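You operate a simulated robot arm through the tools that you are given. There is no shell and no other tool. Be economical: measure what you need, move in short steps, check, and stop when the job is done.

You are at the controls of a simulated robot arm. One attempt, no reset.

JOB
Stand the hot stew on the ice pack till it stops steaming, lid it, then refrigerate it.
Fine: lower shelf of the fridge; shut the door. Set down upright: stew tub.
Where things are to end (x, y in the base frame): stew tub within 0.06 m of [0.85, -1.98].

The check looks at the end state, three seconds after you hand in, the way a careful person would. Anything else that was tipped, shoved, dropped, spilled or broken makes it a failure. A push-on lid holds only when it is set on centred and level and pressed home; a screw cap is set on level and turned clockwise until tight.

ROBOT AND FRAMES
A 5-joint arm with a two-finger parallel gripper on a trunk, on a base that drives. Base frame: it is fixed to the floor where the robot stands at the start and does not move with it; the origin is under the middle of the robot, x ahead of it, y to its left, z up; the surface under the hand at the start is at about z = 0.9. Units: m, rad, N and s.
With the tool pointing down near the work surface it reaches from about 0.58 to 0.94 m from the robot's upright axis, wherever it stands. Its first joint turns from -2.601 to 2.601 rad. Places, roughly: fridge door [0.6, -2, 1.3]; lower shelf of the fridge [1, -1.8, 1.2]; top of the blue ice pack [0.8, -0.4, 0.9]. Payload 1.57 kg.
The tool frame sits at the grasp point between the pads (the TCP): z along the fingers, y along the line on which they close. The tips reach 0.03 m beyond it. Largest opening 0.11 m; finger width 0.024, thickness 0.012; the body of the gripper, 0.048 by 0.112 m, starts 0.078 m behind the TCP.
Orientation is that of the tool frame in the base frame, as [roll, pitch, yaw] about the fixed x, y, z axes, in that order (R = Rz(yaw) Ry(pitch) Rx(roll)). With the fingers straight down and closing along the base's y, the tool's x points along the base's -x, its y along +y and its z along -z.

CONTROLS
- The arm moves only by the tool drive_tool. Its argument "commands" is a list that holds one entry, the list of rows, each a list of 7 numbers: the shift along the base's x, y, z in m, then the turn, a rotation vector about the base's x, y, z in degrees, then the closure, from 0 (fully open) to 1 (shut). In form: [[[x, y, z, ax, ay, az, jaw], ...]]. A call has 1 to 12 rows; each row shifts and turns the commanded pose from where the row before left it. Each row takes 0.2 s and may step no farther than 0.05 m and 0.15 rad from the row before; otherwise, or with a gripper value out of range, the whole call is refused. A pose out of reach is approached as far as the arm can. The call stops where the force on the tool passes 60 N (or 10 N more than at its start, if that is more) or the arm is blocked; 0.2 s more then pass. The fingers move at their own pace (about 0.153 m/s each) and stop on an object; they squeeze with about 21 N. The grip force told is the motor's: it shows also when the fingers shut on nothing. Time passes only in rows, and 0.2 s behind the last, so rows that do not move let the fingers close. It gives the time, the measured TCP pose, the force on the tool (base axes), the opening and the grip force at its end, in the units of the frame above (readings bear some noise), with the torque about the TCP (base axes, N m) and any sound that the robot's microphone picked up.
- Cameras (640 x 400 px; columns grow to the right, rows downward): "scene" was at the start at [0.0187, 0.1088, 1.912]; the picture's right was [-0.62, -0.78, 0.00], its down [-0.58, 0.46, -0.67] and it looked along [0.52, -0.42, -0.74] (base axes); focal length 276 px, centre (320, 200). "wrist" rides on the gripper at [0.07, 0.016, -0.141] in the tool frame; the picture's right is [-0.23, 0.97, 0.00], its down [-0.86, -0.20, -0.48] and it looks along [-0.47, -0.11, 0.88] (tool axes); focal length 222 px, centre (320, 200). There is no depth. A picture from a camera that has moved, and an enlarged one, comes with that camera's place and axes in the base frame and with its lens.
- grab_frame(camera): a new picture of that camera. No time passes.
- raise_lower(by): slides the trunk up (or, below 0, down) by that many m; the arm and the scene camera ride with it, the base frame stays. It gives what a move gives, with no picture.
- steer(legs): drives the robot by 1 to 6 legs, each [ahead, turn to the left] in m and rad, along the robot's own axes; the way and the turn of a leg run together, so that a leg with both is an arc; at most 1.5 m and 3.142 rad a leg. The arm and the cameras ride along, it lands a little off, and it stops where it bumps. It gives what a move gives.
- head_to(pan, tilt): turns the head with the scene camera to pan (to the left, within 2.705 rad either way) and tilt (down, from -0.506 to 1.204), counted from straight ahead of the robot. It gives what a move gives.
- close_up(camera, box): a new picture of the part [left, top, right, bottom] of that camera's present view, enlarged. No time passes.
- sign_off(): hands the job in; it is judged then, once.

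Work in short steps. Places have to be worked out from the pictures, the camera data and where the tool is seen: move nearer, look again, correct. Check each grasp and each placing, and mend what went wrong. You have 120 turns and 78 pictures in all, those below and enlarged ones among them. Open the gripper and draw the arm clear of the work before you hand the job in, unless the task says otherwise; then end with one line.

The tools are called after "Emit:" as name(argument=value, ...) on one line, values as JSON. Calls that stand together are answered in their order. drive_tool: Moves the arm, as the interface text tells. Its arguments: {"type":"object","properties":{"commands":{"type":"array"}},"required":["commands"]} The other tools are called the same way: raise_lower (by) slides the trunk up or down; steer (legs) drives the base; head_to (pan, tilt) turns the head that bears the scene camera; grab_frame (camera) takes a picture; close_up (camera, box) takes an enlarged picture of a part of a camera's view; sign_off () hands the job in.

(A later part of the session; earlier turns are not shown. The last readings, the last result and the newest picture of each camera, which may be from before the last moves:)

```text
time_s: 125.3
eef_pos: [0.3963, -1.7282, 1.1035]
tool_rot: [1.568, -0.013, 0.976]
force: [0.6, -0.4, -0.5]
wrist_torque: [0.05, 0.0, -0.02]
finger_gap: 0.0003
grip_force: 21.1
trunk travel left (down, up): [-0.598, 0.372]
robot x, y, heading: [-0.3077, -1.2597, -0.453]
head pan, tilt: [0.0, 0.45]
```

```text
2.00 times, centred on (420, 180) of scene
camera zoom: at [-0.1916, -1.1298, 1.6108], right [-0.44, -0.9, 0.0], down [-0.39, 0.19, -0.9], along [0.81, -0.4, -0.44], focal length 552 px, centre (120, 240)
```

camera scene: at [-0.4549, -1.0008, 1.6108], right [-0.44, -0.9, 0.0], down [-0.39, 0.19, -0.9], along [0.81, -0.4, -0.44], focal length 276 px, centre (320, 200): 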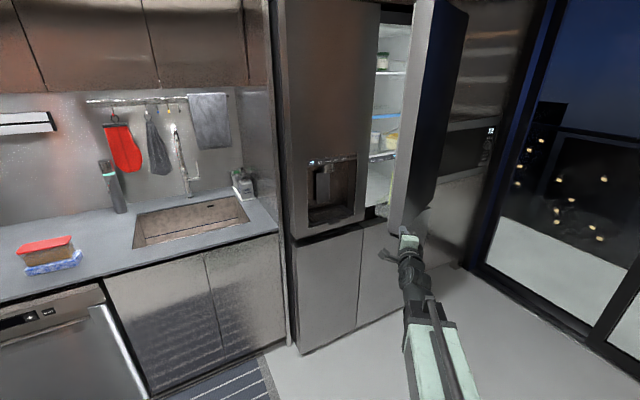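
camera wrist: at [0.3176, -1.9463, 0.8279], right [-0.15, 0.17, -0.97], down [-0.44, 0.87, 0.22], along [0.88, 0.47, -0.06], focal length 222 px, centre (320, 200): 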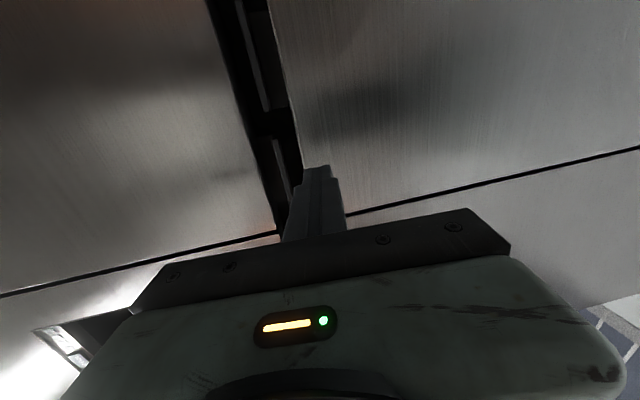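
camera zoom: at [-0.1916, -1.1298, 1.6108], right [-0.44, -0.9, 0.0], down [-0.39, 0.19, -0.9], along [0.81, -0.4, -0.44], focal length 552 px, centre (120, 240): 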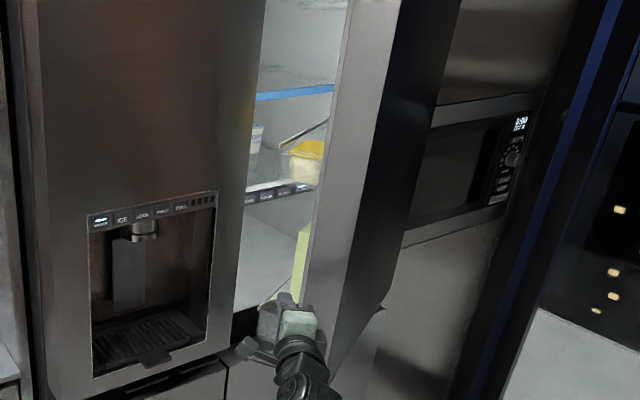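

The interior is visible with the lower shelf below the display rail. I insert the hand diagonally toward the gap in guarded steps.

Emit:
drive_tool(commands=[[[0.022, -0.01, 0, 0, 0, 0, 1], [0.022, -0.012, 0, 0, 0, 0, 1], [0.022, -0.013, 0, 0, 0, 0, 1], [0.022, -0.014, 0, 0, 0, 0, 1], [0.02, -0.014, 0, 0, 0, 0, 1], [0.01, -0.008, 0, 0, 0, 0, 1], [0, 0, 0, 0, 0, 0, 1]]])

Emit:
close_up(camera="scene", box=[320, 80, 520, 280])

```text
time_s: 126.9
eef_pos: [0.5147, -1.7988, 1.103]
tool_rot: [1.565, -0.014, 0.976]
force: [1.1, 0.4, -0.4]
wrist_torque: [0.01, -0.01, 0.0]
finger_gap: 0.0
grip_force: 21.2
trunk travel left (down, up): [-0.598, 0.372]
robot x, y, heading: [-0.311, -1.2637, -0.452]
head pan, tilt: [0.0, 0.45]
```

```text
2.00 times, centred on (420, 180) of scene
camera zoom: at [-0.1913, -1.13, 1.6108], right [-0.44, -0.9, 0.0], down [-0.39, 0.19, -0.9], along [0.81, -0.4, -0.44], focal length 552 px, centre (120, 240)
```

zoom: 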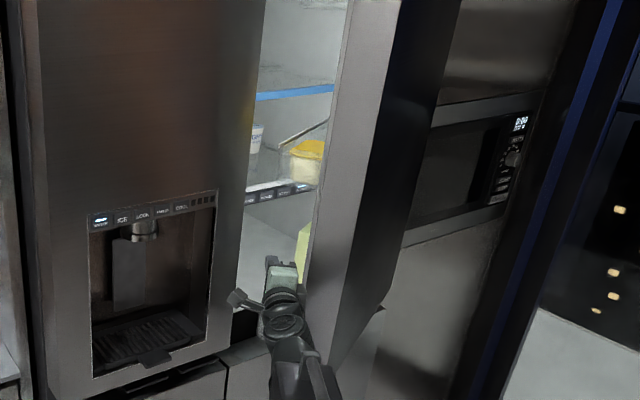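

Hand is in the gap with no contact. A bit deeper, then sweep toward (−x,−y).

Emit:
drive_tool(commands=[[[0.012, -0.009, 0, 0, 0, 0, 1], [0.012, -0.009, 0, 0, 0, 0, 1], [-0.007, -0.01, 0, 0, 0, -0.6, 1], [-0.007, -0.01, 0, 0, 0, -0.6, 1], [-0.008, -0.012, 0, 0, 0, -0.7, 1], [-0.008, -0.012, 0, 0, 0, -0.8, 1], [-0.008, -0.012, 0, 0, 0, -0.8, 1], [-0.008, -0.012, 0, 0, 0, -0.8, 1], [-0.008, -0.012, 0, 0, 0, -0.8, 1], [-0.008, -0.012, 0, 0, 0, -0.8, 1], [-0.009, -0.012, 0, 0, 0, -0.8, 1], [-0.009, -0.012, 0, 0, 0, -0.8, 1]]])

```text
time_s: 129.5
eef_pos: [0.4579, -1.9341, 1.1033]
tool_rot: [1.571, -0.013, 0.846]
force: [1.1, -0.5, -0.1]
wrist_torque: [0.02, -0.01, 0.0]
finger_gap: 0.0
grip_force: 20.9
trunk travel left (down, up): [-0.598, 0.372]
robot x, y, heading: [-0.3109, -1.2586, -0.45]
head pan, tilt: [0.0, 0.45]
```

No resistance; continuing the sweep in an arc about the base.

Emit:
drive_tool(commands=[[[-0.018, -0.02, 0, 0, 0, -1.5, 1], [-0.018, -0.019, 0, 0, 0, -1.5, 1], [-0.019, -0.019, 0, 0, 0, -1.5, 1], [-0.019, -0.018, 0, 0, 0, -1.5, 1], [-0.02, -0.018, 0, 0, 0, -1.5, 1], [-0.02, -0.017, 0, 0, 0, -1.5, 1], [-0.021, -0.017, 0, 0, 0, -1.5, 1], [-0.021, -0.016, 0, 0, 0, -1.5, 1], [-0.022, -0.016, 0, 0, 0, -1.5, 1], [-0.022, -0.015, 0, 0, 0, -1.5, 1], [-0.022, -0.014, 0, 0, 0, -1.5, 1], [0, 0, 0, 0, 0, 0, 1]]])

Emit:
grab_frame(camera="scene")

```text
time_s: 132.1
eef_pos: [0.2352, -2.1228, 1.1029]
tool_rot: [1.57, -0.013, 0.555]
force: [1.0, 0.9, -0.4]
wrist_torque: [-0.03, -0.01, 0.04]
finger_gap: 0.0
grip_force: 20.8
trunk travel left (down, up): [-0.598, 0.372]
robot x, y, heading: [-0.3075, -1.2592, -0.455]
head pan, tilt: [0.0, 0.45]
```

```text
16 pictures are left
camera scene: at [-0.1915, -1.1301, 1.6108], right [-0.44, -0.9, 0.0], down [-0.39, 0.19, -0.9], along [0.81, -0.39, -0.44], focal length 276 px, centre (320, 200)
```

scene: 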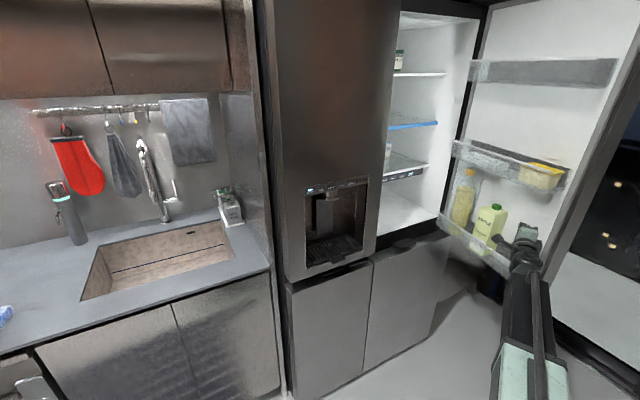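

The door is wide open. I take a close view of the interior to locate the lower shelf and obstacles before going to fetch the tub.

Emit:
close_up(camera="scene", box=[360, 90, 480, 250])

```text
2.50 times, centred on (420, 170) of scene
camera zoom: at [-0.1915, -1.1301, 1.6108], right [-0.44, -0.9, 0.0], down [-0.39, 0.19, -0.9], along [0.81, -0.39, -0.44], focal length 690 px, centre (70, 275)
```

zoom: 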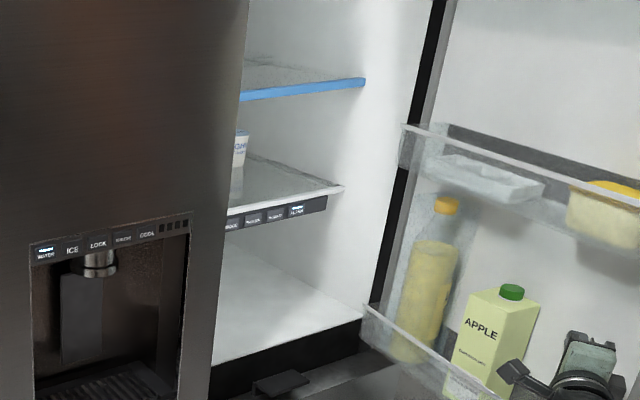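

The lower shelf (with the control rail) is at z≈1.15, front edge x≈0.77; next shelf at z≈1.37. So the tub must go in with a nearly horizontal hand, long axis along x. First I retract and drive back to the counter.

Emit:
drive_tool(commands=[[[-0.016, 0.025, 0, 0, 0, 0, 1], [-0.02, 0.032, 0, 0, 0, 0, 1], [-0.02, 0.032, 0, 0, 0, 0, 1], [-0.02, 0.032, 0, 0, 0, 0, 1], [-0.02, 0.032, 0, 0, 0, 0, 1], [0, 0, 0, 0, 0, 0, 1]]])

Emit:
raise_lower(by=0.1)

Emit:
steer(legs=[[-0.15, 0], [0, 1.0], [0, 1.025], [0.75, 0], [0, -1.57]])

```text
time_s: 133.5
eef_pos: [0.1378, -1.9693, 1.1038]
tool_rot: [1.563, -0.013, 0.558]
force: [-0.4, -0.5, -0.5]
wrist_torque: [0.01, -0.01, 0.0]
finger_gap: 0.0
grip_force: 20.7
trunk travel left (down, up): [-0.598, 0.372]
robot x, y, heading: [-0.3087, -1.2582, -0.45]
head pan, tilt: [0.0, 0.45]
```

```text
time_s: 134.9
eef_pos: [0.1388, -1.9699, 1.2036]
tool_rot: [1.565, -0.014, 0.558]
force: [0.7, 0.0, -0.1]
wrist_torque: [-0.04, 0.02, 0.02]
finger_gap: 0.0003
grip_force: 21.0
trunk travel left (down, up): [-0.698, 0.272]
robot x, y, heading: [-0.3064, -1.2597, -0.456]
head pan, tilt: [0.0, 0.45]
```

```text
time_s: 140.1
eef_pos: [0.3247, -0.8534, 1.2045]
tool_rot: [1.563, -0.016, 1.988]
force: [-0.3, -0.7, 0.1]
wrist_torque: [-0.02, 0.01, 0.01]
finger_gap: 0.0002
grip_force: 21.4
trunk travel left (down, up): [-0.698, 0.272]
robot x, y, heading: [-0.4325, -1.2064, 0.925]
head pan, tilt: [0.0, 0.45]
stopped in leg 3: the robot was blocked; the commanded pose is now the measured one
```

Blocked again mid-turn; retry the remainder.

Emit:
steer(legs=[[0, 0.65], [0.78, 0], [0, -1.57]])

```text
time_s: 141.6
eef_pos: [0.1671, -0.6231, 1.2029]
tool_rot: [1.565, -0.013, 2.323]
force: [0.3, -0.6, 1.1]
wrist_torque: [0.0, -0.03, 0.0]
finger_gap: 0.0002
grip_force: 21.3
trunk travel left (down, up): [-0.698, 0.272]
robot x, y, heading: [-0.4344, -1.2044, 1.203]
head pan, tilt: [0.0, 0.45]
stopped in leg 1: the robot was blocked; the commanded pose is now the measured one
```

Heading 1.2 rad is actually good: driving 0.78 m that way lands near (−0.15,−0.47). Then turn right.

Emit:
steer(legs=[[0.76, 0], [0, -0.6], [0, -0.6]])

```text
time_s: 146.6
eef_pos: [0.5682, -0.1038, 1.2038]
tool_rot: [1.566, -0.011, 2.057]
force: [-0.2, 1.3, 0.0]
wrist_torque: [0.01, -0.02, -0.01]
finger_gap: 0.0
grip_force: 21.2
trunk travel left (down, up): [-0.698, 0.272]
robot x, y, heading: [-0.1606, -0.505, 0.983]
head pan, tilt: [0.0, 0.45]
stopped in leg 2: the robot was blocked; the commanded pose is now the measured one
```

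Emit:
steer(legs=[[0, -0.19], [0, -0.19], [0, -0.19], [0, -0.19], [0, -0.19]])

```text
time_s: 150.6
eef_pos: [0.5924, -0.8682, 1.204]
tool_rot: [1.566, -0.01, 1.106]
force: [0.6, 0.5, -0.8]
wrist_torque: [-0.01, 0.04, -0.06]
finger_gap: 0.0
grip_force: 21.0
trunk travel left (down, up): [-0.698, 0.272]
robot x, y, heading: [-0.1591, -0.5028, 0.043]
head pan, tilt: [0.0, 0.45]
```

Small turns work. Now I raise the trunk, swing the hand to straight ahead and tilt it down.

Emit:
raise_lower(by=0.2)

Emit:
drive_tool(commands=[[[0.0157, 0.034, 0, 0, 0, 2.6, 1], [0.0141, 0.0355, 0, 0, 0, 2.6, 1], [0.0124, 0.036, 0, 0, 0, 2.6, 1], [0.0106, 0.0365, 0, 0, 0, 2.6, 1], [0.009, 0.037, 0, 0, 0, 2.6, 1], [0.007, 0.037, 0, 0, 0, 2.6, 1], [0.0054, 0.037, 0, 0, 0, 2.6, 1], [0.0036, 0.037, 0, 0, 0, 2.6, 1], [0.0018, 0.037, 0, 0, 0, 2.6, 1], [0.002, 0.037, 0, 0, 0, 2.6, 1], [0, 0, 0, 0, 0, 0, 0.5], [0, 0, 0, 0, 0, 0, 0]]])

Emit:
drive_tool(commands=[[[0, 0, -0.02, 0, 8.2, 0, 0], [0, 0, -0.02, 0, 8.2, 0, 0], [0, 0, -0.02, 0, 8.2, 0, 0], [0, 0, -0.02, 0, 8.2, 0, 0], [0, 0, -0.02, 0, 8.2, 0, 0], [0, 0, -0.02, 0, 8.2, 0, 0], [0, 0, -0.02, 0, 8.2, 0, 0], [0, 0, -0.02, 0, 8.2, 0, 0], [0, 0, -0.02, 0, 8.2, 0, 0], [0, 0, -0.02, 0, 8.2, 0, 0], [0, 0, -0.02, 0, 8, 0, 0], [0, 0, 0, 0, 0, 0, 0]]])

```text
time_s: 152.8
eef_pos: [0.5915, -0.8666, 1.4041]
tool_rot: [1.564, -0.012, 1.109]
force: [-0.6, 0.8, 0.4]
wrist_torque: [-0.05, -0.03, -0.04]
finger_gap: 0.0
grip_force: 21.2
trunk travel left (down, up): [-0.898, 0.072]
robot x, y, heading: [-0.1569, -0.5013, 0.044]
head pan, tilt: [0.0, 0.45]
```

```text
time_s: 155.4
eef_pos: [0.6739, -0.5046, 1.403]
tool_rot: [1.563, -0.012, 1.563]
force: [0.2, -0.2, 0.1]
wrist_torque: [-0.03, 0.02, 0.0]
finger_gap: 0.1101
grip_force: 0.0
trunk travel left (down, up): [-0.898, 0.072]
robot x, y, heading: [-0.1556, -0.4995, 0.04]
head pan, tilt: [0.0, 0.45]
```

```text
time_s: 158.0
eef_pos: [0.6544, -0.3564, 1.1737]
tool_rot: [3.053, 0.269, 1.546]
force: [-0.2, 0.0, 0.5]
wrist_torque: [-0.02, 0.02, 0.02]
finger_gap: 0.11
grip_force: 0.0
out of reach, approached as far as the arm can: row 1, 2, 3, 4, 5, 6, 7, 8, 9, 10, 11
trunk travel left (down, up): [-0.898, 0.072]
robot x, y, heading: [-0.1641, -0.4964, 0.044]
head pan, tilt: [0.0, 0.45]
```

The tilt drifted sideways. I correct: rotate back to vertical, and move over the tub.

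Emit:
drive_tool(commands=[[[0.005, -0.02, 0.01, 6, 2, 0, 0], [0.005, -0.02, 0.01, 6, 2, 0, 0], [0.005, -0.02, 0.01, 3.5, 0.6, 0, 0], [0, -0.02, 0, 0, 0, 0, 0], [0, -0.013, 0, 0, 0, 0, 0], [0, 0, 0, 0, 0, 0, 0]]])

Emit:
steer(legs=[[0.09, 0]])

Emit:
grab_frame(camera="wrist")

```text
time_s: 159.4
eef_pos: [0.6675, -0.4491, 1.1745]
tool_rot: [3.069, 0.274, 1.549]
force: [0.3, 0.2, -0.2]
wrist_torque: [0.02, -0.01, -0.02]
finger_gap: 0.1098
grip_force: 0.2
out of reach, approached as far as the arm can: row 1, 2, 3
trunk travel left (down, up): [-0.898, 0.072]
robot x, y, heading: [-0.1604, -0.5013, 0.041]
head pan, tilt: [0.0, 0.45]
```

```text
time_s: 160.5
eef_pos: [0.7608, -0.4422, 1.1726]
tool_rot: [3.069, 0.275, 1.552]
force: [0.9, -0.3, 0.4]
wrist_torque: [0.0, 0.01, 0.02]
finger_gap: 0.1101
grip_force: 0.0
trunk travel left (down, up): [-0.898, 0.072]
robot x, y, heading: [-0.0698, -0.4979, 0.044]
head pan, tilt: [0.0, 0.45]
```

```text
14 pictures are left
camera wrist: at [0.7687, -0.3371, 1.2908], right [0.97, -0.22, 0.13], down [-0.25, -0.69, 0.68], along [-0.06, -0.69, -0.72], focal length 222 px, centre (320, 200)
```

wrist: 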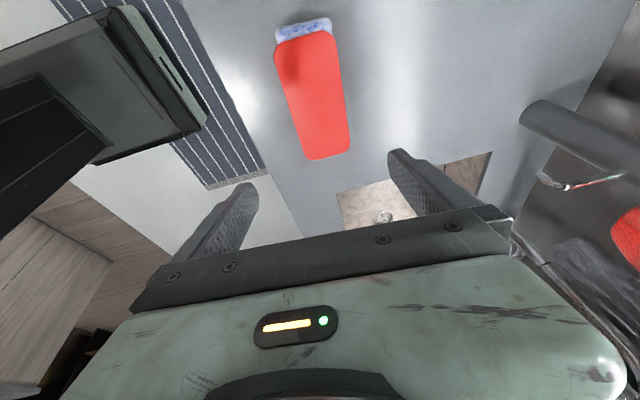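

Insight: TCP height is coupled to tilt (pivot 0.238 m behind, fixed relative to the trunk), so my z offsets conflicted. I redo the levelling with matching z.

Emit:
drive_tool(commands=[[[0.002, 0, -0.004, 5.3, 1.3, 0, 0], [0.002, 0, -0.003, 5.3, 1.3, 0, 0], [0.002, 0, -0.002, 5.2, 1.3, 0, 0], [0, 0, 0, 0, 0, 0, 0]]])

```text
time_s: 161.5
eef_pos: [0.7624, -0.4423, 1.1729]
tool_rot: [3.087, 0.274, 1.555]
force: [-0.2, 0.3, 0.6]
wrist_torque: [-0.02, 0.0, 0.01]
finger_gap: 0.1097
grip_force: 0.0
out of reach, approached as far as the arm can: row 1, 2, 3
trunk travel left (down, up): [-0.898, 0.072]
robot x, y, heading: [-0.0685, -0.4933, 0.042]
head pan, tilt: [0.0, 0.45]
```

Still stuck in that tilt. I spin the hand +90° about vertical so the residual tilt lies in the radial plane (the original posture), then straighten.

Emit:
drive_tool(commands=[[[0, 0, 0, 0, 0, 8.2, 0], [0, 0, 0, 0, 0, 8.2, 0], [0, 0, 0, 0, 0, 8.2, 0], [0, 0, 0, 0, 0, 8.2, 0], [0, 0, 0, 0, 0, 8.2, 0], [0, 0, 0, 0, 0, 8.2, 0], [0, 0, 0, 0, 0, 8.2, 0], [0, 0, 0, 0, 0, 8.2, 0], [0, 0, 0, 0, 0, 8.2, 0], [0, 0, 0, 0, 0, 8.2, 0], [0, 0, 0, 0, 0, 8, 0], [0, 0, 0, 0, 0, 0, 0]]])

Emit:
drive_tool(commands=[[[0, 0, -0.003, 0, 4, 0, 0], [0, 0, -0.003, 0, 4, 0, 0], [0, 0, -0.002, 0, 4, 0, 0], [0, 0, 0, 0, 3, 0, 0], [0, 0, 0, 0, 0, 0, 0]]])

```text
time_s: 164.1
eef_pos: [0.7511, -0.3739, 1.1909]
tool_rot: [-2.979, 0.441, 3.129]
force: [-0.3, -0.3, -0.3]
wrist_torque: [0.0, -0.03, -0.02]
finger_gap: 0.1102
grip_force: 0.0
out of reach, approached as far as the arm can: row 4, 5, 6, 7, 8, 9, 10, 11
trunk travel left (down, up): [-0.898, 0.072]
robot x, y, heading: [-0.0696, -0.4965, 0.041]
head pan, tilt: [0.0, 0.45]
```

```text
time_s: 165.3
eef_pos: [0.7446, -0.3594, 1.174]
tool_rot: [-2.907, 0.201, 3.132]
force: [0.2, -0.1, -0.2]
wrist_torque: [-0.01, 0.03, -0.01]
finger_gap: 0.1102
grip_force: 0.0
out of reach, approached as far as the arm can: row 1, 2, 3
trunk travel left (down, up): [-0.898, 0.072]
robot x, y, heading: [-0.0653, -0.4964, 0.044]
head pan, tilt: [0.0, 0.45]
```

Emit:
drive_tool(commands=[[[0, 0, -0.003, 3.3, 2.8, 0, 0], [0, 0, -0.003, 3.3, 2.8, 0, 0], [0, 0, -0.002, 3.3, 2.8, 0, 0], [0, 0, -0.001, 3.3, 2.8, 0, 0], [0, 0, 0, 0, 0, 0, 0]]])

```text
time_s: 166.5
eef_pos: [0.7454, -0.3539, 1.1736]
tool_rot: [-2.873, 0.082, 3.119]
force: [-0.3, -0.4, 0.8]
wrist_torque: [0.01, 0.02, 0.02]
finger_gap: 0.1101
grip_force: 0.0
out of reach, approached as far as the arm can: row 1, 2, 3, 4
trunk travel left (down, up): [-0.898, 0.072]
robot x, y, heading: [-0.0695, -0.4951, 0.045]
head pan, tilt: [0.0, 0.45]
```

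I now understand the wrist: it is roll–pitch–roll, and my 180° spin at horizontal wound the forearm roll to its limit. I back away from the counter and unwind it with the tool off-axis. First: back up, lower the trunk, recentre.

Emit:
steer(legs=[[-0.4, 0]])

Emit:
raise_lower(by=-0.15)

Emit:
drive_tool(commands=[[[0, -0.028, 0, 0, 0, -2, 1], [0, -0.028, 0, 0, 0, -2, 1], [0, -0.028, 0, 0, 0, -2, 1], [0, -0.028, 0, 0, 0, -2, 1], [0, -0.028, 0, 0, 0, -2, 1], [0, -0.028, 0, 0, 0, -2, 1], [0, -0.028, 0, 0, 0, -2, 1], [0, 0, 0, 0, 0, 0, 1]]])

```text
time_s: 169.0
eef_pos: [0.3458, -0.3698, 1.1742]
tool_rot: [-2.872, 0.083, 3.124]
force: [-0.6, -0.6, 0.1]
wrist_torque: [-0.01, -0.03, -0.04]
finger_gap: 0.1099
grip_force: 0.1
trunk travel left (down, up): [-0.898, 0.072]
robot x, y, heading: [-0.4648, -0.5121, 0.047]
head pan, tilt: [0.0, 0.45]
```

```text
time_s: 170.7
eef_pos: [0.3467, -0.3708, 1.0234]
tool_rot: [-2.873, 0.082, 3.122]
force: [-0.5, -0.4, -0.6]
wrist_torque: [-0.01, 0.03, 0.01]
finger_gap: 0.1101
grip_force: 0.0
trunk travel left (down, up): [-0.748, 0.222]
robot x, y, heading: [-0.4686, -0.513, 0.045]
head pan, tilt: [0.0, 0.45]
```

```text
time_s: 172.5
eef_pos: [0.3465, -0.5651, 1.0246]
tool_rot: [-2.873, 0.084, 2.879]
force: [-0.5, -0.5, 0.1]
wrist_torque: [0.03, 0.0, -0.01]
finger_gap: 0.0002
grip_force: 20.6
trunk travel left (down, up): [-0.748, 0.222]
robot x, y, heading: [-0.4643, -0.5115, 0.042]
head pan, tilt: [0.0, 0.45]
```

Consistent with the model (tilt 16° to −y, pivot straight ahead). Step B: pitch the tool forward by 60°, z matched.

Emit:
drive_tool(commands=[[[0.02, 0, 0.002, 0, -7.5, 0, 1], [0.02, 0, 0.0058, 0, -7.5, 0, 1], [0.02, 0, 0.0096, 0, -7.5, 0, 1], [0.02, 0, 0.0133, 0, -7.5, 0, 1], [0.02, 0, 0.0166, 0, -7.5, 0, 1], [0.02, 0, 0.0197, 0, -7.5, 0, 1], [0.02, 0, 0.0227, 0, -7.5, 0, 1], [0.02, 0, 0.0249, 0, -7.5, 0, 1], [0, 0, 0, 0, 0, 0, 1]]])

```text
time_s: 174.5
eef_pos: [0.5062, -0.5654, 1.1401]
tool_rot: [2.926, 1.068, 2.576]
force: [-0.1, 0.3, -0.1]
wrist_torque: [0.01, 0.01, -0.01]
finger_gap: 0.0
grip_force: 21.0
trunk travel left (down, up): [-0.748, 0.222]
robot x, y, heading: [-0.4684, -0.5145, 0.046]
head pan, tilt: [0.0, 0.45]
```

Model confirmed. Step C: sweep about the arm axis by −151° to unwind the forearm roll (first half).

Emit:
drive_tool(commands=[[[0, -0.0161, 0.0105, -8.4, 0, 0, 1], [0, -0.0143, 0.0127, -8.4, 0, 0, 1], [0, -0.0123, 0.0147, -8.4, 0, 0, 1], [0, -0.01, 0.0163, -8.4, 0, 0, 1], [0, -0.0076, 0.0176, -8.4, 0, 0, 1], [0, -0.0049, 0.0185, -8.4, 0, 0, 1], [0, -0.0021, 0.0191, -8.4, 0, 0, 1], [0, 0.0007, 0.0192, -8.4, 0, 0, 1], [0, 0.0035, 0.0189, -8.4, 0, 0, 1]]])

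Emit:
drive_tool(commands=[[[0, 0.0062, 0.0182, -8.4, 0, 0, 1], [0, 0.0088, 0.0171, -8.4, 0, 0, 1], [0, 0.0112, 0.0156, -8.4, 0, 0, 1], [0, 0.0133, 0.0138, -8.4, 0, 0, 1], [0, 0.0152, 0.0117, -8.4, 0, 0, 1], [0, 0.0168, 0.0094, -8.4, 0, 0, 1], [0, 0.0179, 0.0068, -8.4, 0, 0, 1], [0, 0.0187, 0.0041, -8.4, 0, 0, 1], [0, 0.0187, 0.0013, -8.2, 0, 0, 1], [0, 0, 0, 0, 0, 0, 1]]])

```text
time_s: 176.5
eef_pos: [0.5069, -0.628, 1.2889]
tool_rot: [-1.399, 0.486, -2.052]
force: [0.8, 0.7, -0.6]
wrist_torque: [0.04, 0.0, 0.0]
finger_gap: 0.0
grip_force: 20.8
trunk travel left (down, up): [-0.748, 0.222]
robot x, y, heading: [-0.4685, -0.5136, 0.047]
head pan, tilt: [0.0, 0.45]
```

```text
time_s: 178.7
eef_pos: [0.506, -0.5016, 1.3843]
tool_rot: [-0.775, -0.695, -2.132]
force: [0.1, 0.2, -0.1]
wrist_torque: [0.01, -0.01, 0.03]
finger_gap: 0.0
grip_force: 21.0
trunk travel left (down, up): [-0.748, 0.222]
robot x, y, heading: [-0.4665, -0.5136, 0.047]
head pan, tilt: [0.0, 0.45]
```

The unwinding worked exactly. Step D: pitch forward-down in the radial plane to vertical.

Emit:
drive_tool(commands=[[[0.0167, 0, -0.0297, 0, 8.2, 0, 1], [0.0123, 0, -0.0317, 0, 8.2, 0, 1], [0.0076, 0, -0.0332, 0, 8.2, 0, 1], [0.0028, 0, -0.0339, 0, 8.2, 0, 1], [-0.0021, 0, -0.034, 0, 8.2, 0, 1], [-0.0069, 0, -0.0333, 0, 8.2, 0, 1], [-0.0116, 0, -0.032, 0, 8.2, 0, 1], [-0.016, 0, -0.03, 0, 8.2, 0, 1]]])

Emit:
drive_tool(commands=[[[-0.0202, 0, -0.0274, 0, 8.2, 0, 1], [-0.0238, 0, -0.0243, 0, 8.2, 0, 1], [-0.0271, 0, -0.0206, 0, 8.2, 0, 0.5], [-0.0298, 0, -0.0165, 0, 8.2, 0, 0], [-0.0318, 0, -0.0121, 0, 8.2, 0, 0], [-0.0332, 0, -0.0075, 0, 8.2, 0, 0], [-0.0356, 0, -0.0027, 0, 8.4, 0, 0], [0, 0, 0, 0, 0, 0, 0]]])

```text
time_s: 180.5
eef_pos: [0.509, -0.5031, 1.1241]
tool_rot: [-2.341, -0.689, -1.002]
force: [-0.1, 0.3, 0.1]
wrist_torque: [0.01, 0.0, -0.03]
finger_gap: 0.0002
grip_force: 21.0
trunk travel left (down, up): [-0.748, 0.222]
robot x, y, heading: [-0.4669, -0.5103, 0.044]
head pan, tilt: [0.0, 0.45]
```

```text
time_s: 182.3
eef_pos: [0.3113, -0.5028, 1.014]
tool_rot: [-3.131, 0.01, -0.708]
force: [0.0, 0.3, -0.7]
wrist_torque: [0.0, 0.0, 0.01]
finger_gap: 0.11
grip_force: 0.1
trunk travel left (down, up): [-0.748, 0.222]
robot x, y, heading: [-0.4678, -0.5119, 0.045]
head pan, tilt: [0.0, 0.45]
```

Vertical again, cleanly. Now spin to yaw −1.571, raise the trunk, and drive up to the tub.

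Emit:
drive_tool(commands=[[[0, 0, 0, 0.1, 0.1, -8.2, 0], [0, 0, 0, 0.1, 0.1, -8.2, 0], [0, 0, 0, 0.1, 0.1, -8.2, 0], [0, 0, 0, 0.1, 0.1, -8.2, 0], [0, 0, 0, 0, 0, -8.2, 0], [0, 0, 0, 0, 0, -8.4, 0], [0, 0, 0, 0, 0, 0, 0]]])

Emit:
raise_lower(by=0.14)

Emit:
steer(legs=[[0.4, 0]])

```text
time_s: 183.9
eef_pos: [0.3088, -0.5027, 1.0152]
tool_rot: [-3.133, 0.017, -1.574]
force: [-0.1, 0.2, -0.6]
wrist_torque: [-0.01, 0.01, 0.0]
finger_gap: 0.1098
grip_force: 0.1
trunk travel left (down, up): [-0.748, 0.222]
robot x, y, heading: [-0.4652, -0.5141, 0.049]
head pan, tilt: [0.0, 0.45]
```

```text
time_s: 185.6
eef_pos: [0.308, -0.503, 1.1536]
tool_rot: [-3.133, 0.019, -1.572]
force: [1.1, -0.1, 0.5]
wrist_torque: [-0.01, 0.0, -0.03]
finger_gap: 0.1099
grip_force: 0.1
trunk travel left (down, up): [-0.888, 0.082]
robot x, y, heading: [-0.4642, -0.5127, 0.046]
head pan, tilt: [0.0, 0.45]
```

```text
time_s: 188.1
eef_pos: [0.7182, -0.4877, 1.1545]
tool_rot: [-3.134, 0.018, -1.576]
force: [0.1, -1.0, -1.0]
wrist_torque: [-0.01, -0.03, 0.04]
finger_gap: 0.1098
grip_force: 0.1
trunk travel left (down, up): [-0.888, 0.082]
robot x, y, heading: [-0.0568, -0.4936, 0.045]
head pan, tilt: [0.0, 0.45]
```

Small residual tilt corrected while centring over the tub.

Emit:
drive_tool(commands=[[[0.02, 0.013, 0, -0.5, 0.2, 0, 0], [0.02, 0.013, 0, -0.5, 0.2, 0, 0], [0.02, 0.013, 0, 0, 0, 0, 0], [0, 0, 0, 0, 0, 0, 0]]])

Emit:
grab_frame(camera="wrist")

```text
time_s: 189.1
eef_pos: [0.7779, -0.4461, 1.1545]
tool_rot: [-3.14, -0.001, -1.574]
force: [0.4, 0.0, 0.2]
wrist_torque: [-0.01, 0.01, -0.01]
finger_gap: 0.11
grip_force: 0.0
trunk travel left (down, up): [-0.888, 0.082]
robot x, y, heading: [-0.0573, -0.4936, 0.039]
head pan, tilt: [0.0, 0.45]
```

```text
13 pictures are left
camera wrist: at [0.7601, -0.516, 1.2957], right [-0.97, 0.23, 0.0], down [0.2, 0.85, 0.48], along [0.11, 0.47, -0.88], focal length 222 px, centre (320, 200)
```

wrist: 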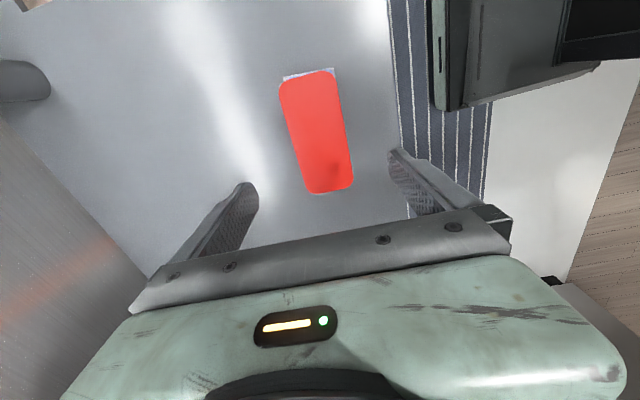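

A vertical grip would squeeze only the wider lid. Since the wrist can point sideways, I'll instead tilt the hand to point −y, 15° down, camera up, and grip the tub's body below the lid, along its long axis.

Emit:
raise_lower(by=-0.06)

Emit:
drive_tool(commands=[[[0, 0.002, 0.0025, -8.33, 0, 0, 0], [0, 0.002, 0.0075, -8.33, 0, 0, 0], [0, 0.002, 0.0123, -8.33, 0, 0, 0], [0, 0.002, 0.0169, -8.33, 0, 0, 0], [0, 0.002, 0.0211, -8.33, 0, 0, 0], [0, 0.002, 0.0247, -8.33, 0, 0, 0], [0, 0.003, 0.028, -8.33, 0, 0, 0], [0, 0.003, 0.0307, -8.33, 0, 0, 0], [0, 0.003, 0.0328, -8.33, 0, 0, 0], [0, 0, 0, 0, 0, 0, 0]]])

Emit:
grab_frame(camera="wrist")

```text
time_s: 190.1
eef_pos: [0.7774, -0.4476, 1.0942]
tool_rot: [-3.14, 0.002, -1.574]
force: [0.1, -0.3, 1.0]
wrist_torque: [0.01, -0.03, 0.0]
finger_gap: 0.11
grip_force: 0.1
trunk travel left (down, up): [-0.828, 0.142]
robot x, y, heading: [-0.0579, -0.4948, 0.039]
head pan, tilt: [0.0, 0.45]
```

```text
time_s: 192.3
eef_pos: [0.7769, -0.4247, 1.2702]
tool_rot: [-3.124, -1.309, -1.584]
force: [0.0, 0.1, 0.6]
wrist_torque: [0.01, 0.0, 0.02]
finger_gap: 0.1099
grip_force: 0.1
trunk travel left (down, up): [-0.828, 0.142]
robot x, y, heading: [-0.0577, -0.4942, 0.038]
head pan, tilt: [0.0, 0.45]
```

```text
12 pictures are left
camera wrist: at [0.7596, -0.3061, 1.3746], right [-0.97, 0.06, -0.22], down [0.2, 0.68, -0.7], along [0.11, -0.73, -0.68], focal length 222 px, centre (320, 200)
```

wrist: 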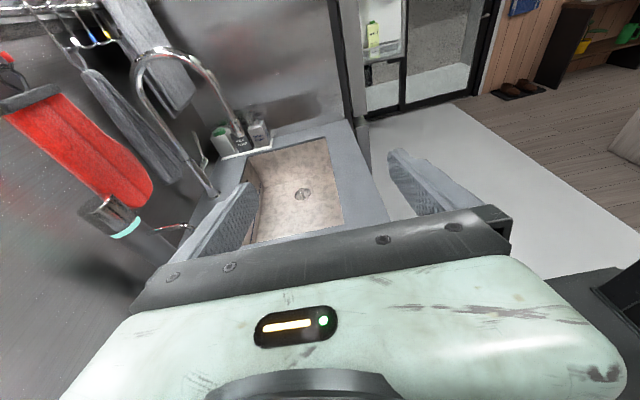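

Good posture. I lower partway and check clearance from the head camera.

Emit:
raise_lower(by=-0.24)

Emit:
head_to(pan=-0.2, tilt=0.6)

Emit:
close_up(camera="scene", box=[160, 80, 480, 280])

```text
time_s: 194.8
eef_pos: [0.7771, -0.4237, 1.0306]
tool_rot: [-3.125, -1.306, -1.585]
force: [-0.5, 1.0, -0.5]
wrist_torque: [0.0, 0.0, -0.02]
finger_gap: 0.1094
grip_force: 0.1
trunk travel left (down, up): [-0.588, 0.382]
robot x, y, heading: [-0.0585, -0.495, 0.039]
head pan, tilt: [0.0, 0.45]
```

```text
time_s: 195.6
eef_pos: [0.7777, -0.4251, 1.03]
tool_rot: [-3.129, -1.307, -1.586]
force: [0.2, -0.2, -0.7]
wrist_torque: [0.03, 0.0, 0.0]
finger_gap: 0.1098
grip_force: 0.0
trunk travel left (down, up): [-0.588, 0.382]
robot x, y, heading: [-0.0545, -0.4938, 0.041]
head pan, tilt: [-0.201, 0.6]
```

```text
2.00 times, centred on (320, 180) of scene
camera zoom: at [-0.0207, -0.3426, 1.5873], right [-0.16, -0.99, 0.0], down [-0.56, 0.09, -0.83], along [0.81, -0.13, -0.56], focal length 552 px, centre (320, 240)
```

zoom: 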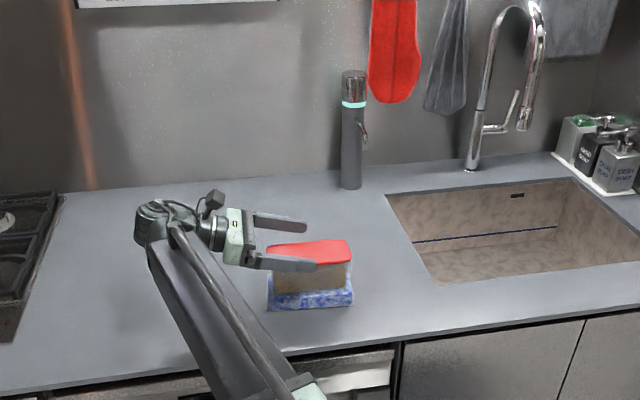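

Clear view: fingers straddle the tub as intended. Lowering in guarded steps.

Emit:
raise_lower(by=-0.04)

Emit:
raise_lower(by=-0.035)

Emit:
close_up(camera="scene", box=[200, 120, 360, 240])

```text
time_s: 196.4
eef_pos: [0.7771, -0.424, 0.9898]
tool_rot: [-3.127, -1.306, -1.585]
force: [-0.2, 0.1, -0.1]
wrist_torque: [0.02, -0.04, 0.02]
finger_gap: 0.1101
grip_force: 0.1
trunk travel left (down, up): [-0.548, 0.422]
robot x, y, heading: [-0.0599, -0.4922, 0.04]
head pan, tilt: [-0.201, 0.6]
```

```text
time_s: 197.2
eef_pos: [0.7774, -0.4254, 0.9557]
tool_rot: [-3.126, -1.307, -1.586]
force: [0.7, -0.2, -0.2]
wrist_torque: [0.0, 0.0, 0.0]
finger_gap: 0.1101
grip_force: 0.1
trunk travel left (down, up): [-0.512, 0.458]
robot x, y, heading: [-0.0565, -0.4947, 0.043]
head pan, tilt: [-0.201, 0.6]
```

```text
3.33 times, centred on (280, 180) of scene
camera zoom: at [-0.0208, -0.3427, 1.5122], right [-0.16, -0.99, 0.0], down [-0.56, 0.09, -0.83], along [0.81, -0.13, -0.56], focal length 920 px, centre (453, 267)
```

zoom: 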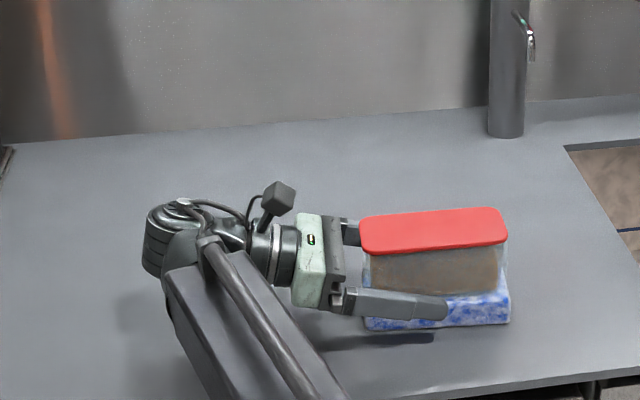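

Positioned below the lid and above the ice. Closing.

Emit:
drive_tool(commands=[[[0, 0, 0, 0, 0, 0, 0.2], [0, 0, 0, 0, 0, 0, 0.35], [0, 0, 0, 0, 0, 0, 1], [0, 0, 0, 0, 0, 0, 1], [0, 0, 0, 0, 0, 0, 1]]])

Emit:
raise_lower(by=0.05)

Emit:
close_up(camera="scene", box=[200, 120, 360, 240])

```text
time_s: 198.4
eef_pos: [0.7769, -0.4253, 0.9553]
tool_rot: [-3.125, -1.306, -1.584]
force: [0.5, -0.6, 0.6]
wrist_torque: [-0.07, -0.01, 0.01]
finger_gap: 0.0614
grip_force: 21.1
trunk travel left (down, up): [-0.512, 0.458]
robot x, y, heading: [-0.0565, -0.4955, 0.033]
head pan, tilt: [-0.201, 0.6]
```

```text
time_s: 199.3
eef_pos: [0.777, -0.424, 1.0037]
tool_rot: [-3.126, -1.307, -1.583]
force: [-0.1, -0.6, -4.3]
wrist_torque: [0.11, 0.01, -0.03]
finger_gap: 0.0611
grip_force: 21.1
trunk travel left (down, up): [-0.562, 0.408]
robot x, y, heading: [-0.0591, -0.4961, 0.042]
head pan, tilt: [-0.201, 0.6]
```

```text
3.33 times, centred on (280, 180) of scene
camera zoom: at [-0.02, -0.3426, 1.5622], right [-0.16, -0.99, 0.0], down [-0.56, 0.09, -0.82], along [0.81, -0.13, -0.57], focal length 920 px, centre (453, 267)
```

zoom: 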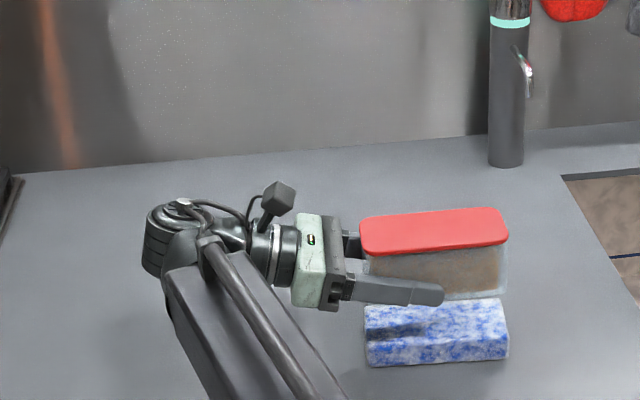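

Lifted level, gripped on the body. I raise to transit height, back away from the counter, then swing the tool to point forward.

Emit:
raise_lower(by=0.22)

Emit:
steer(legs=[[-0.5, 0]])

Emit:
drive_tool(commands=[[[0.014, -0.004, 0, 0, 0, 8.2, 1], [0.014, -0.004, 0, 0, 0, 8.2, 1], [0.014, -0.004, 0, 0, 0, 8.2, 1], [0.014, -0.004, 0, 0, 0, 8.2, 1], [0.014, -0.004, 0, 0, 0, 8.2, 1], [0.014, -0.004, 0, 0, 0, 8.2, 1], [0.014, -0.004, 0, 0, 0, 8.2, 1], [0.014, -0.004, 0, 0, 0, 8.2, 1], [0.014, -0.004, 0, 0, 0, 8.2, 1], [0.014, -0.004, 0, 0, 0, 8.2, 1], [0.01, -0.004, 0, 0, 0, 8.2, 1], [0, 0, 0, 0, 0, 0, 1]]])

```text
time_s: 201.6
eef_pos: [0.7773, -0.4244, 1.224]
tool_rot: [-3.127, -1.306, -1.584]
force: [-0.3, -1.1, -5.1]
wrist_torque: [0.1, 0.0, 0.05]
finger_gap: 0.0615
grip_force: 21.3
trunk travel left (down, up): [-0.782, 0.188]
robot x, y, heading: [-0.0606, -0.4943, 0.04]
head pan, tilt: [-0.201, 0.6]
```

```text
time_s: 204.5
eef_pos: [0.2933, -0.4514, 1.2255]
tool_rot: [-3.126, -1.307, -1.594]
force: [0.4, 0.3, -3.9]
wrist_torque: [0.13, -0.01, 0.0]
finger_gap: 0.0614
grip_force: 20.7
trunk travel left (down, up): [-0.782, 0.188]
robot x, y, heading: [-0.5427, -0.5099, 0.029]
head pan, tilt: [-0.201, 0.6]
```

```text
time_s: 207.1
eef_pos: [0.4447, -0.4951, 1.2254]
tool_rot: [-3.124, -1.305, -0.026]
force: [0.1, -0.5, -4.6]
wrist_torque: [-0.01, 0.11, 0.02]
finger_gap: 0.0613
grip_force: 21.1
trunk travel left (down, up): [-0.782, 0.188]
robot x, y, heading: [-0.5456, -0.5088, 0.033]
head pan, tilt: [-0.201, 0.6]
```

Tub is level ahead of the arm. To avoid sweeping the open door, I'll turn left, reverse along −y, then turn back right. First retract and turn.

Emit:
drive_tool(commands=[[[-0.025, 0, 0, 0, 0, 0, 1], [-0.04, 0, 0, 0, 0, 0, 1], [-0.04, 0, 0, 0, 0, 0, 1], [-0.025, 0, 0, 0, 0, 0, 1], [0, 0, 0, 0, 0, 0, 1]]])

Emit:
steer(legs=[[0, 0.19], [0, 0.19], [0, 0.19], [0, 0.19], [0, 0.19], [0, 0.19]])

Emit:
steer(legs=[[0, 0.2], [0, 0.2], [-0.7, 0], [-0.64, 0]])

```text
time_s: 208.3
eef_pos: [0.3115, -0.4954, 1.225]
tool_rot: [-3.126, -1.307, -0.021]
force: [0.1, 0.9, -5.6]
wrist_torque: [0.0, 0.12, -0.01]
finger_gap: 0.0615
grip_force: 21.3
trunk travel left (down, up): [-0.782, 0.188]
robot x, y, heading: [-0.5397, -0.5123, 0.033]
head pan, tilt: [-0.201, 0.6]
```

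```text
time_s: 212.4
eef_pos: [-0.0674, 0.1955, 1.2249]
tool_rot: [-3.13, -1.306, 0.944]
force: [0.3, 0.1, -5.2]
wrist_torque: [-0.11, 0.08, 0.03]
finger_gap: 0.061
grip_force: 21.0
trunk travel left (down, up): [-0.782, 0.188]
robot x, y, heading: [-0.5315, -0.5228, 0.964]
head pan, tilt: [-0.201, 0.6]
stopped in leg 5: the robot was blocked; the commanded pose is now the measured one
```

```text
time_s: 220.9
eef_pos: [-0.6455, -0.995, 1.227]
tool_rot: [-3.129, -1.306, 1.322]
force: [0.3, 0.9, -5.2]
wrist_torque: [-0.1, 0.05, -0.04]
finger_gap: 0.0613
grip_force: 22.1
trunk travel left (down, up): [-0.782, 0.188]
robot x, y, heading: [-0.8, -1.8328, 1.345]
head pan, tilt: [-0.201, 0.6]
```

At (−0.80,−1.83). Turning right to face the fridge in small legs.

Emit:
steer(legs=[[0, -0.19], [0, -0.19], [0, -0.19], [0, -0.19], [0, -0.19], [0, -0.19]])

Emit:
steer(legs=[[0, -0.15], [0, -0.1]])

```text
time_s: 224.9
eef_pos: [-0.0475, -1.4339, 1.2241]
tool_rot: [-3.135, -1.306, 0.428]
force: [-0.7, 1.2, -5.1]
wrist_torque: [-0.04, 0.1, -0.06]
finger_gap: 0.0613
grip_force: 21.1
trunk travel left (down, up): [-0.782, 0.188]
robot x, y, heading: [-0.8141, -1.8196, 0.475]
head pan, tilt: [-0.201, 0.6]
stopped in leg 5: the robot was blocked; the commanded pose is now the measured one
```

```text
time_s: 226.5
eef_pos: [0.0267, -1.6384, 1.2241]
tool_rot: [-3.133, -1.305, 0.163]
force: [-0.3, 0.6, -5.1]
wrist_torque: [-0.06, 0.16, 0.02]
finger_gap: 0.0614
grip_force: 21.0
trunk travel left (down, up): [-0.782, 0.188]
robot x, y, heading: [-0.8141, -1.8086, 0.222]
head pan, tilt: [-0.201, 0.6]
```

Emit:
steer(legs=[[0, -0.12], [0, -0.13], [0.3, 0]])

Emit:
head_to(pan=-0.1, tilt=0.3)

Emit:
grab_frame(camera="scene")

```text
time_s: 229.7
eef_pos: [0.3499, -1.86, 1.2243]
tool_rot: [-3.132, -1.306, -0.088]
force: [0.6, 0.0, -4.6]
wrist_torque: [0.01, 0.13, 0.01]
finger_gap: 0.0616
grip_force: 21.3
trunk travel left (down, up): [-0.782, 0.188]
robot x, y, heading: [-0.5053, -1.8235, -0.017]
head pan, tilt: [-0.201, 0.6]
```

```text
time_s: 230.5
eef_pos: [0.3501, -1.8596, 1.224]
tool_rot: [-3.133, -1.306, -0.087]
force: [-0.3, -0.2, -5.2]
wrist_torque: [0.04, 0.12, 0.01]
finger_gap: 0.0614
grip_force: 20.7
trunk travel left (down, up): [-0.782, 0.188]
robot x, y, heading: [-0.5065, -1.8256, -0.029]
head pan, tilt: [-0.099, 0.3]
```

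```text
8 pictures are left
camera scene: at [-0.4516, -1.6638, 1.8096], right [-0.12, -0.99, 0.0], down [-0.29, 0.04, -0.95], along [0.95, -0.12, -0.3], focal length 276 px, centre (320, 200)
```

scene: 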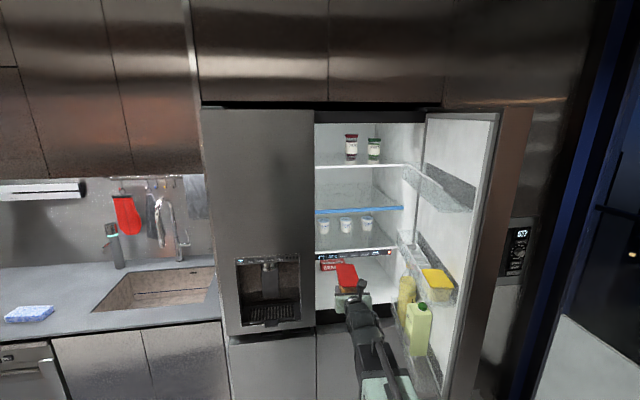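

The shelf has three yogurt cups; I need a closer look at where they stand relative to the target.

Emit:
close_up(camera="scene", box=[300, 190, 420, 290])

```text
4.00 times, centred on (360, 240) of scene
camera zoom: at [-0.4516, -1.6638, 1.8096], right [-0.12, -0.99, 0.0], down [-0.29, 0.04, -0.95], along [0.95, -0.12, -0.3], focal length 1104 px, centre (160, 40)
```

zoom: 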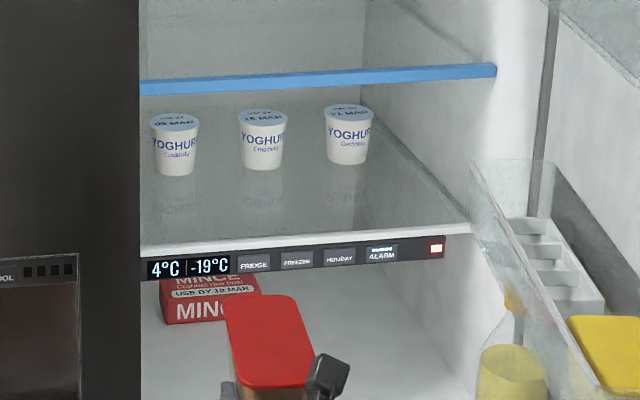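

Cups' fronts are at x≈0.965, the shelf front edge at x≈0.785, z≈1.15; the tub fits centred at ≈(0.86,−1.98). I shift the hand to y≈−1.97, then drive in.

Emit:
drive_tool(commands=[[[0, -0.02, 0, 0, 0, 0, 1], [0, -0.03, 0, 0, 0, 0.5, 1], [0, -0.03, 0, 0, 0, 0.5, 1], [0, -0.025, 0, 0, 0, 0.5, 1], [0, 0, 0, 0, 0, 0, 1]]])

Emit:
steer(legs=[[0.24, 0]])

Emit:
close_up(camera="scene", box=[290, 180, 490, 320])

```text
time_s: 231.7
eef_pos: [0.3535, -1.8836, 1.2259]
tool_rot: [3.141, -1.31, -0.097]
force: [-0.4, -0.2, -3.8]
wrist_torque: [0.03, 0.1, -0.02]
finger_gap: 0.0614
grip_force: 21.8
out of reach, approached as far as the arm can: row 1, 2, 3, 4
trunk travel left (down, up): [-0.782, 0.188]
robot x, y, heading: [-0.5071, -1.8213, -0.025]
head pan, tilt: [-0.099, 0.3]
```

```text
time_s: 233.4
eef_pos: [0.5817, -1.8948, 1.2265]
tool_rot: [3.139, -1.308, -0.104]
force: [-0.1, 0.2, -4.0]
wrist_torque: [0.02, 0.13, -0.04]
finger_gap: 0.0617
grip_force: 21.1
trunk travel left (down, up): [-0.782, 0.188]
robot x, y, heading: [-0.275, -1.8269, -0.03]
head pan, tilt: [-0.099, 0.3]
```

```text
2.86 times, centred on (390, 250) of scene
camera zoom: at [-0.2208, -1.6696, 1.8097], right [-0.13, -0.99, 0.0], down [-0.29, 0.04, -0.96], along [0.95, -0.12, -0.3], focal length 788 px, centre (120, 57)
```

zoom: 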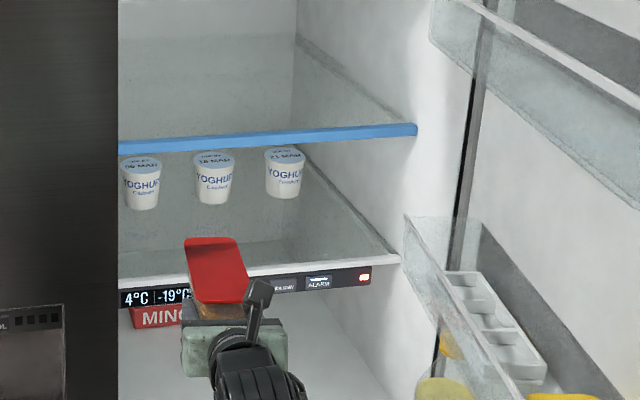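

The tub is lined up in the opening above the shelf lip level. Moving in along a slightly diagonal line.

Emit:
drive_tool(commands=[[[0.015, -0.012, 0, 0, 0, 0, 1], [0.025, -0.014, 0, 0, 0, 0, 1], [0.03, -0.014, 0, 0, 0, 0, 1], [0.03, -0.012, 0, 0, 0, 0, 1], [0.03, -0.01, 0, 0, 0, 0, 1], [0.03, -0.008, 0, 0, 0, 0, 1], [0.03, -0.007, 0, 0, 0, 0, 1], [0.025, -0.004, 0, 0, 0, 0, 1], [0.02, -0.002, 0, 0, 0, 0, 1], [0.012, 0, 0, 0, 0, 0, 1], [0, 0, 0, 0, 0, 0, 1]]])

Emit:
close_up(camera="scene", box=[310, 200, 430, 290])

```text
time_s: 235.8
eef_pos: [0.8328, -1.9239, 1.2252]
tool_rot: [3.136, -1.311, -0.111]
force: [-0.4, -0.2, -4.8]
wrist_torque: [-0.01, 0.09, 0.04]
finger_gap: 0.0619
grip_force: 20.7
out of reach, approached as far as the arm can: row 2, 3, 4, 5, 6, 7, 9
trunk travel left (down, up): [-0.782, 0.188]
robot x, y, heading: [-0.2753, -1.825, -0.03]
head pan, tilt: [-0.099, 0.3]
```

```text
4.44 times, centred on (370, 245) of scene
camera zoom: at [-0.221, -1.6696, 1.8097], right [-0.13, -0.99, 0.0], down [-0.29, 0.04, -0.96], along [0.95, -0.12, -0.3], focal length 1226 px, centre (98, 0)
```

zoom: 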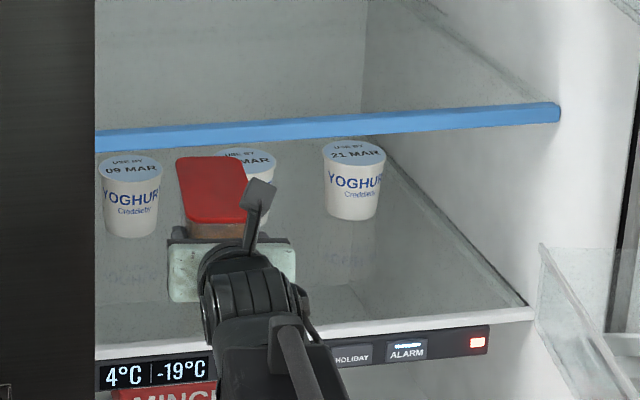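

The hand is at y=−1.924; near-singular wrist means yaw must follow the arm. I shift −0.054 in y with matching yaw.

Emit:
drive_tool(commands=[[[0, -0.013, 0, 0, 0, -0.7, 1], [0, -0.014, 0, 0, 0, -0.7, 1], [0.002, -0.014, 0, 0, 0, -0.7, 1], [0.003, -0.013, 0, 0, 0, -0.7, 1], [0, 0, 0, 0, 0, 0, 1]]])

```text
time_s: 237.1
eef_pos: [0.838, -1.9788, 1.2261]
tool_rot: [3.137, -1.31, -0.162]
force: [-0.6, -0.2, -4.6]
wrist_torque: [-0.01, 0.14, 0.0]
finger_gap: 0.0613
grip_force: 21.5
trunk travel left (down, up): [-0.782, 0.188]
robot x, y, heading: [-0.2716, -1.8277, -0.027]
head pan, tilt: [-0.099, 0.3]
```

In place over the target. Lowering onto the shelf.

Emit:
raise_lower(by=-0.032)

Emit:
raise_lower(by=-0.008)

```text
time_s: 237.8
eef_pos: [0.8383, -1.9783, 1.1935]
tool_rot: [3.137, -1.311, -0.163]
force: [0.8, 0.2, -4.8]
wrist_torque: [0.0, 0.12, 0.01]
finger_gap: 0.0612
grip_force: 21.2
trunk travel left (down, up): [-0.75, 0.22]
robot x, y, heading: [-0.276, -1.8289, -0.031]
head pan, tilt: [-0.099, 0.3]
```

```text
time_s: 238.4
eef_pos: [0.8386, -1.9793, 1.1859]
tool_rot: [3.137, -1.31, -0.163]
force: [0.6, 0.5, -4.9]
wrist_torque: [0.02, 0.09, 0.01]
finger_gap: 0.0612
grip_force: 21.1
trunk travel left (down, up): [-0.742, 0.228]
robot x, y, heading: [-0.2792, -1.8281, -0.028]
head pan, tilt: [-0.099, 0.3]
```

Emit:
raise_lower(by=-0.006)

Emit:
raise_lower(by=-0.005)

```text
time_s: 238.9
eef_pos: [0.8374, -1.9779, 1.1814]
tool_rot: [3.136, -1.312, -0.162]
force: [-2.7, 1.1, 2.6]
wrist_torque: [-0.06, -0.5, 0.03]
finger_gap: 0.0612
grip_force: 21.0
trunk travel left (down, up): [-0.736, 0.234]
robot x, y, heading: [-0.2774, -1.8263, -0.028]
head pan, tilt: [-0.099, 0.3]
```

```text
time_s: 239.5
eef_pos: [0.8371, -1.9777, 1.1772]
tool_rot: [3.137, -1.313, -0.163]
force: [1.0, 1.7, 12.6]
wrist_torque: [0.07, 0.3, -0.01]
finger_gap: 0.0611
grip_force: 20.6
trunk travel left (down, up): [-0.731, 0.239]
robot x, y, heading: [-0.2765, -1.8262, -0.029]
head pan, tilt: [-0.099, 0.3]
```

Firm, level contact with the shelf. I open the fingers and withdraw straight back.

Emit:
drive_tool(commands=[[[0, 0, 0, 0, 0, 0, 0.4], [0, 0, 0, 0, 0, 0, 0.2], [0, 0, 0, 0, 0, 0, 0.1], [0, 0, 0, 0, 0, 0, 0.1], [-0.015, 0.0024, 0, 0, 0, 0, 0.1], [-0.03, 0.005, 0, 0, 0, 0, 0.1], [-0.035, 0.0055, 0, 0, 0, 0, 0.1], [-0.035, 0.0055, 0, 0, 0, 0, 0.1], [-0.035, 0.0055, 0, 0, 0, 0, 0.1], [-0.035, 0.0055, 0, 0, 0, 0, 0.1], [-0.03, 0.005, 0, 0, 0, 0, 0.1], [0, 0, 0, 0, 0, 0, 0.1]]])

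Emit:
close_up(camera="scene", box=[310, 190, 450, 290])

```text
time_s: 242.1
eef_pos: [0.6222, -1.9432, 1.1748]
tool_rot: [3.137, -1.31, -0.161]
force: [-0.1, 0.7, -0.1]
wrist_torque: [0.02, 0.0, 0.04]
finger_gap: 0.099
grip_force: 0.0
trunk travel left (down, up): [-0.731, 0.239]
robot x, y, heading: [-0.2742, -1.8303, -0.025]
head pan, tilt: [-0.099, 0.3]
```

```text
4.00 times, centred on (380, 240) of scene
camera zoom: at [-0.222, -1.6696, 1.7587], right [-0.13, -0.99, 0.0], down [-0.29, 0.04, -0.96], along [0.95, -0.12, -0.3], focal length 1104 px, centre (80, 40)
```

zoom: 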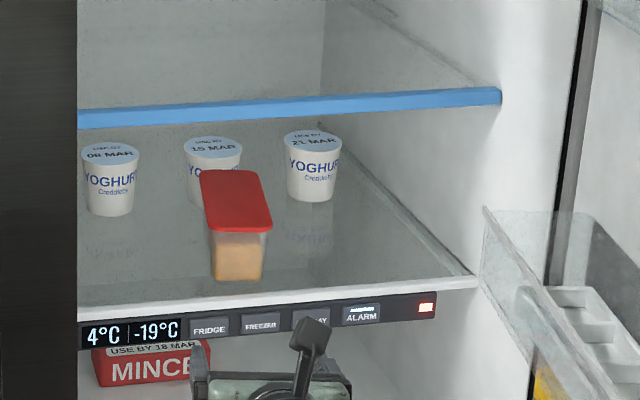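

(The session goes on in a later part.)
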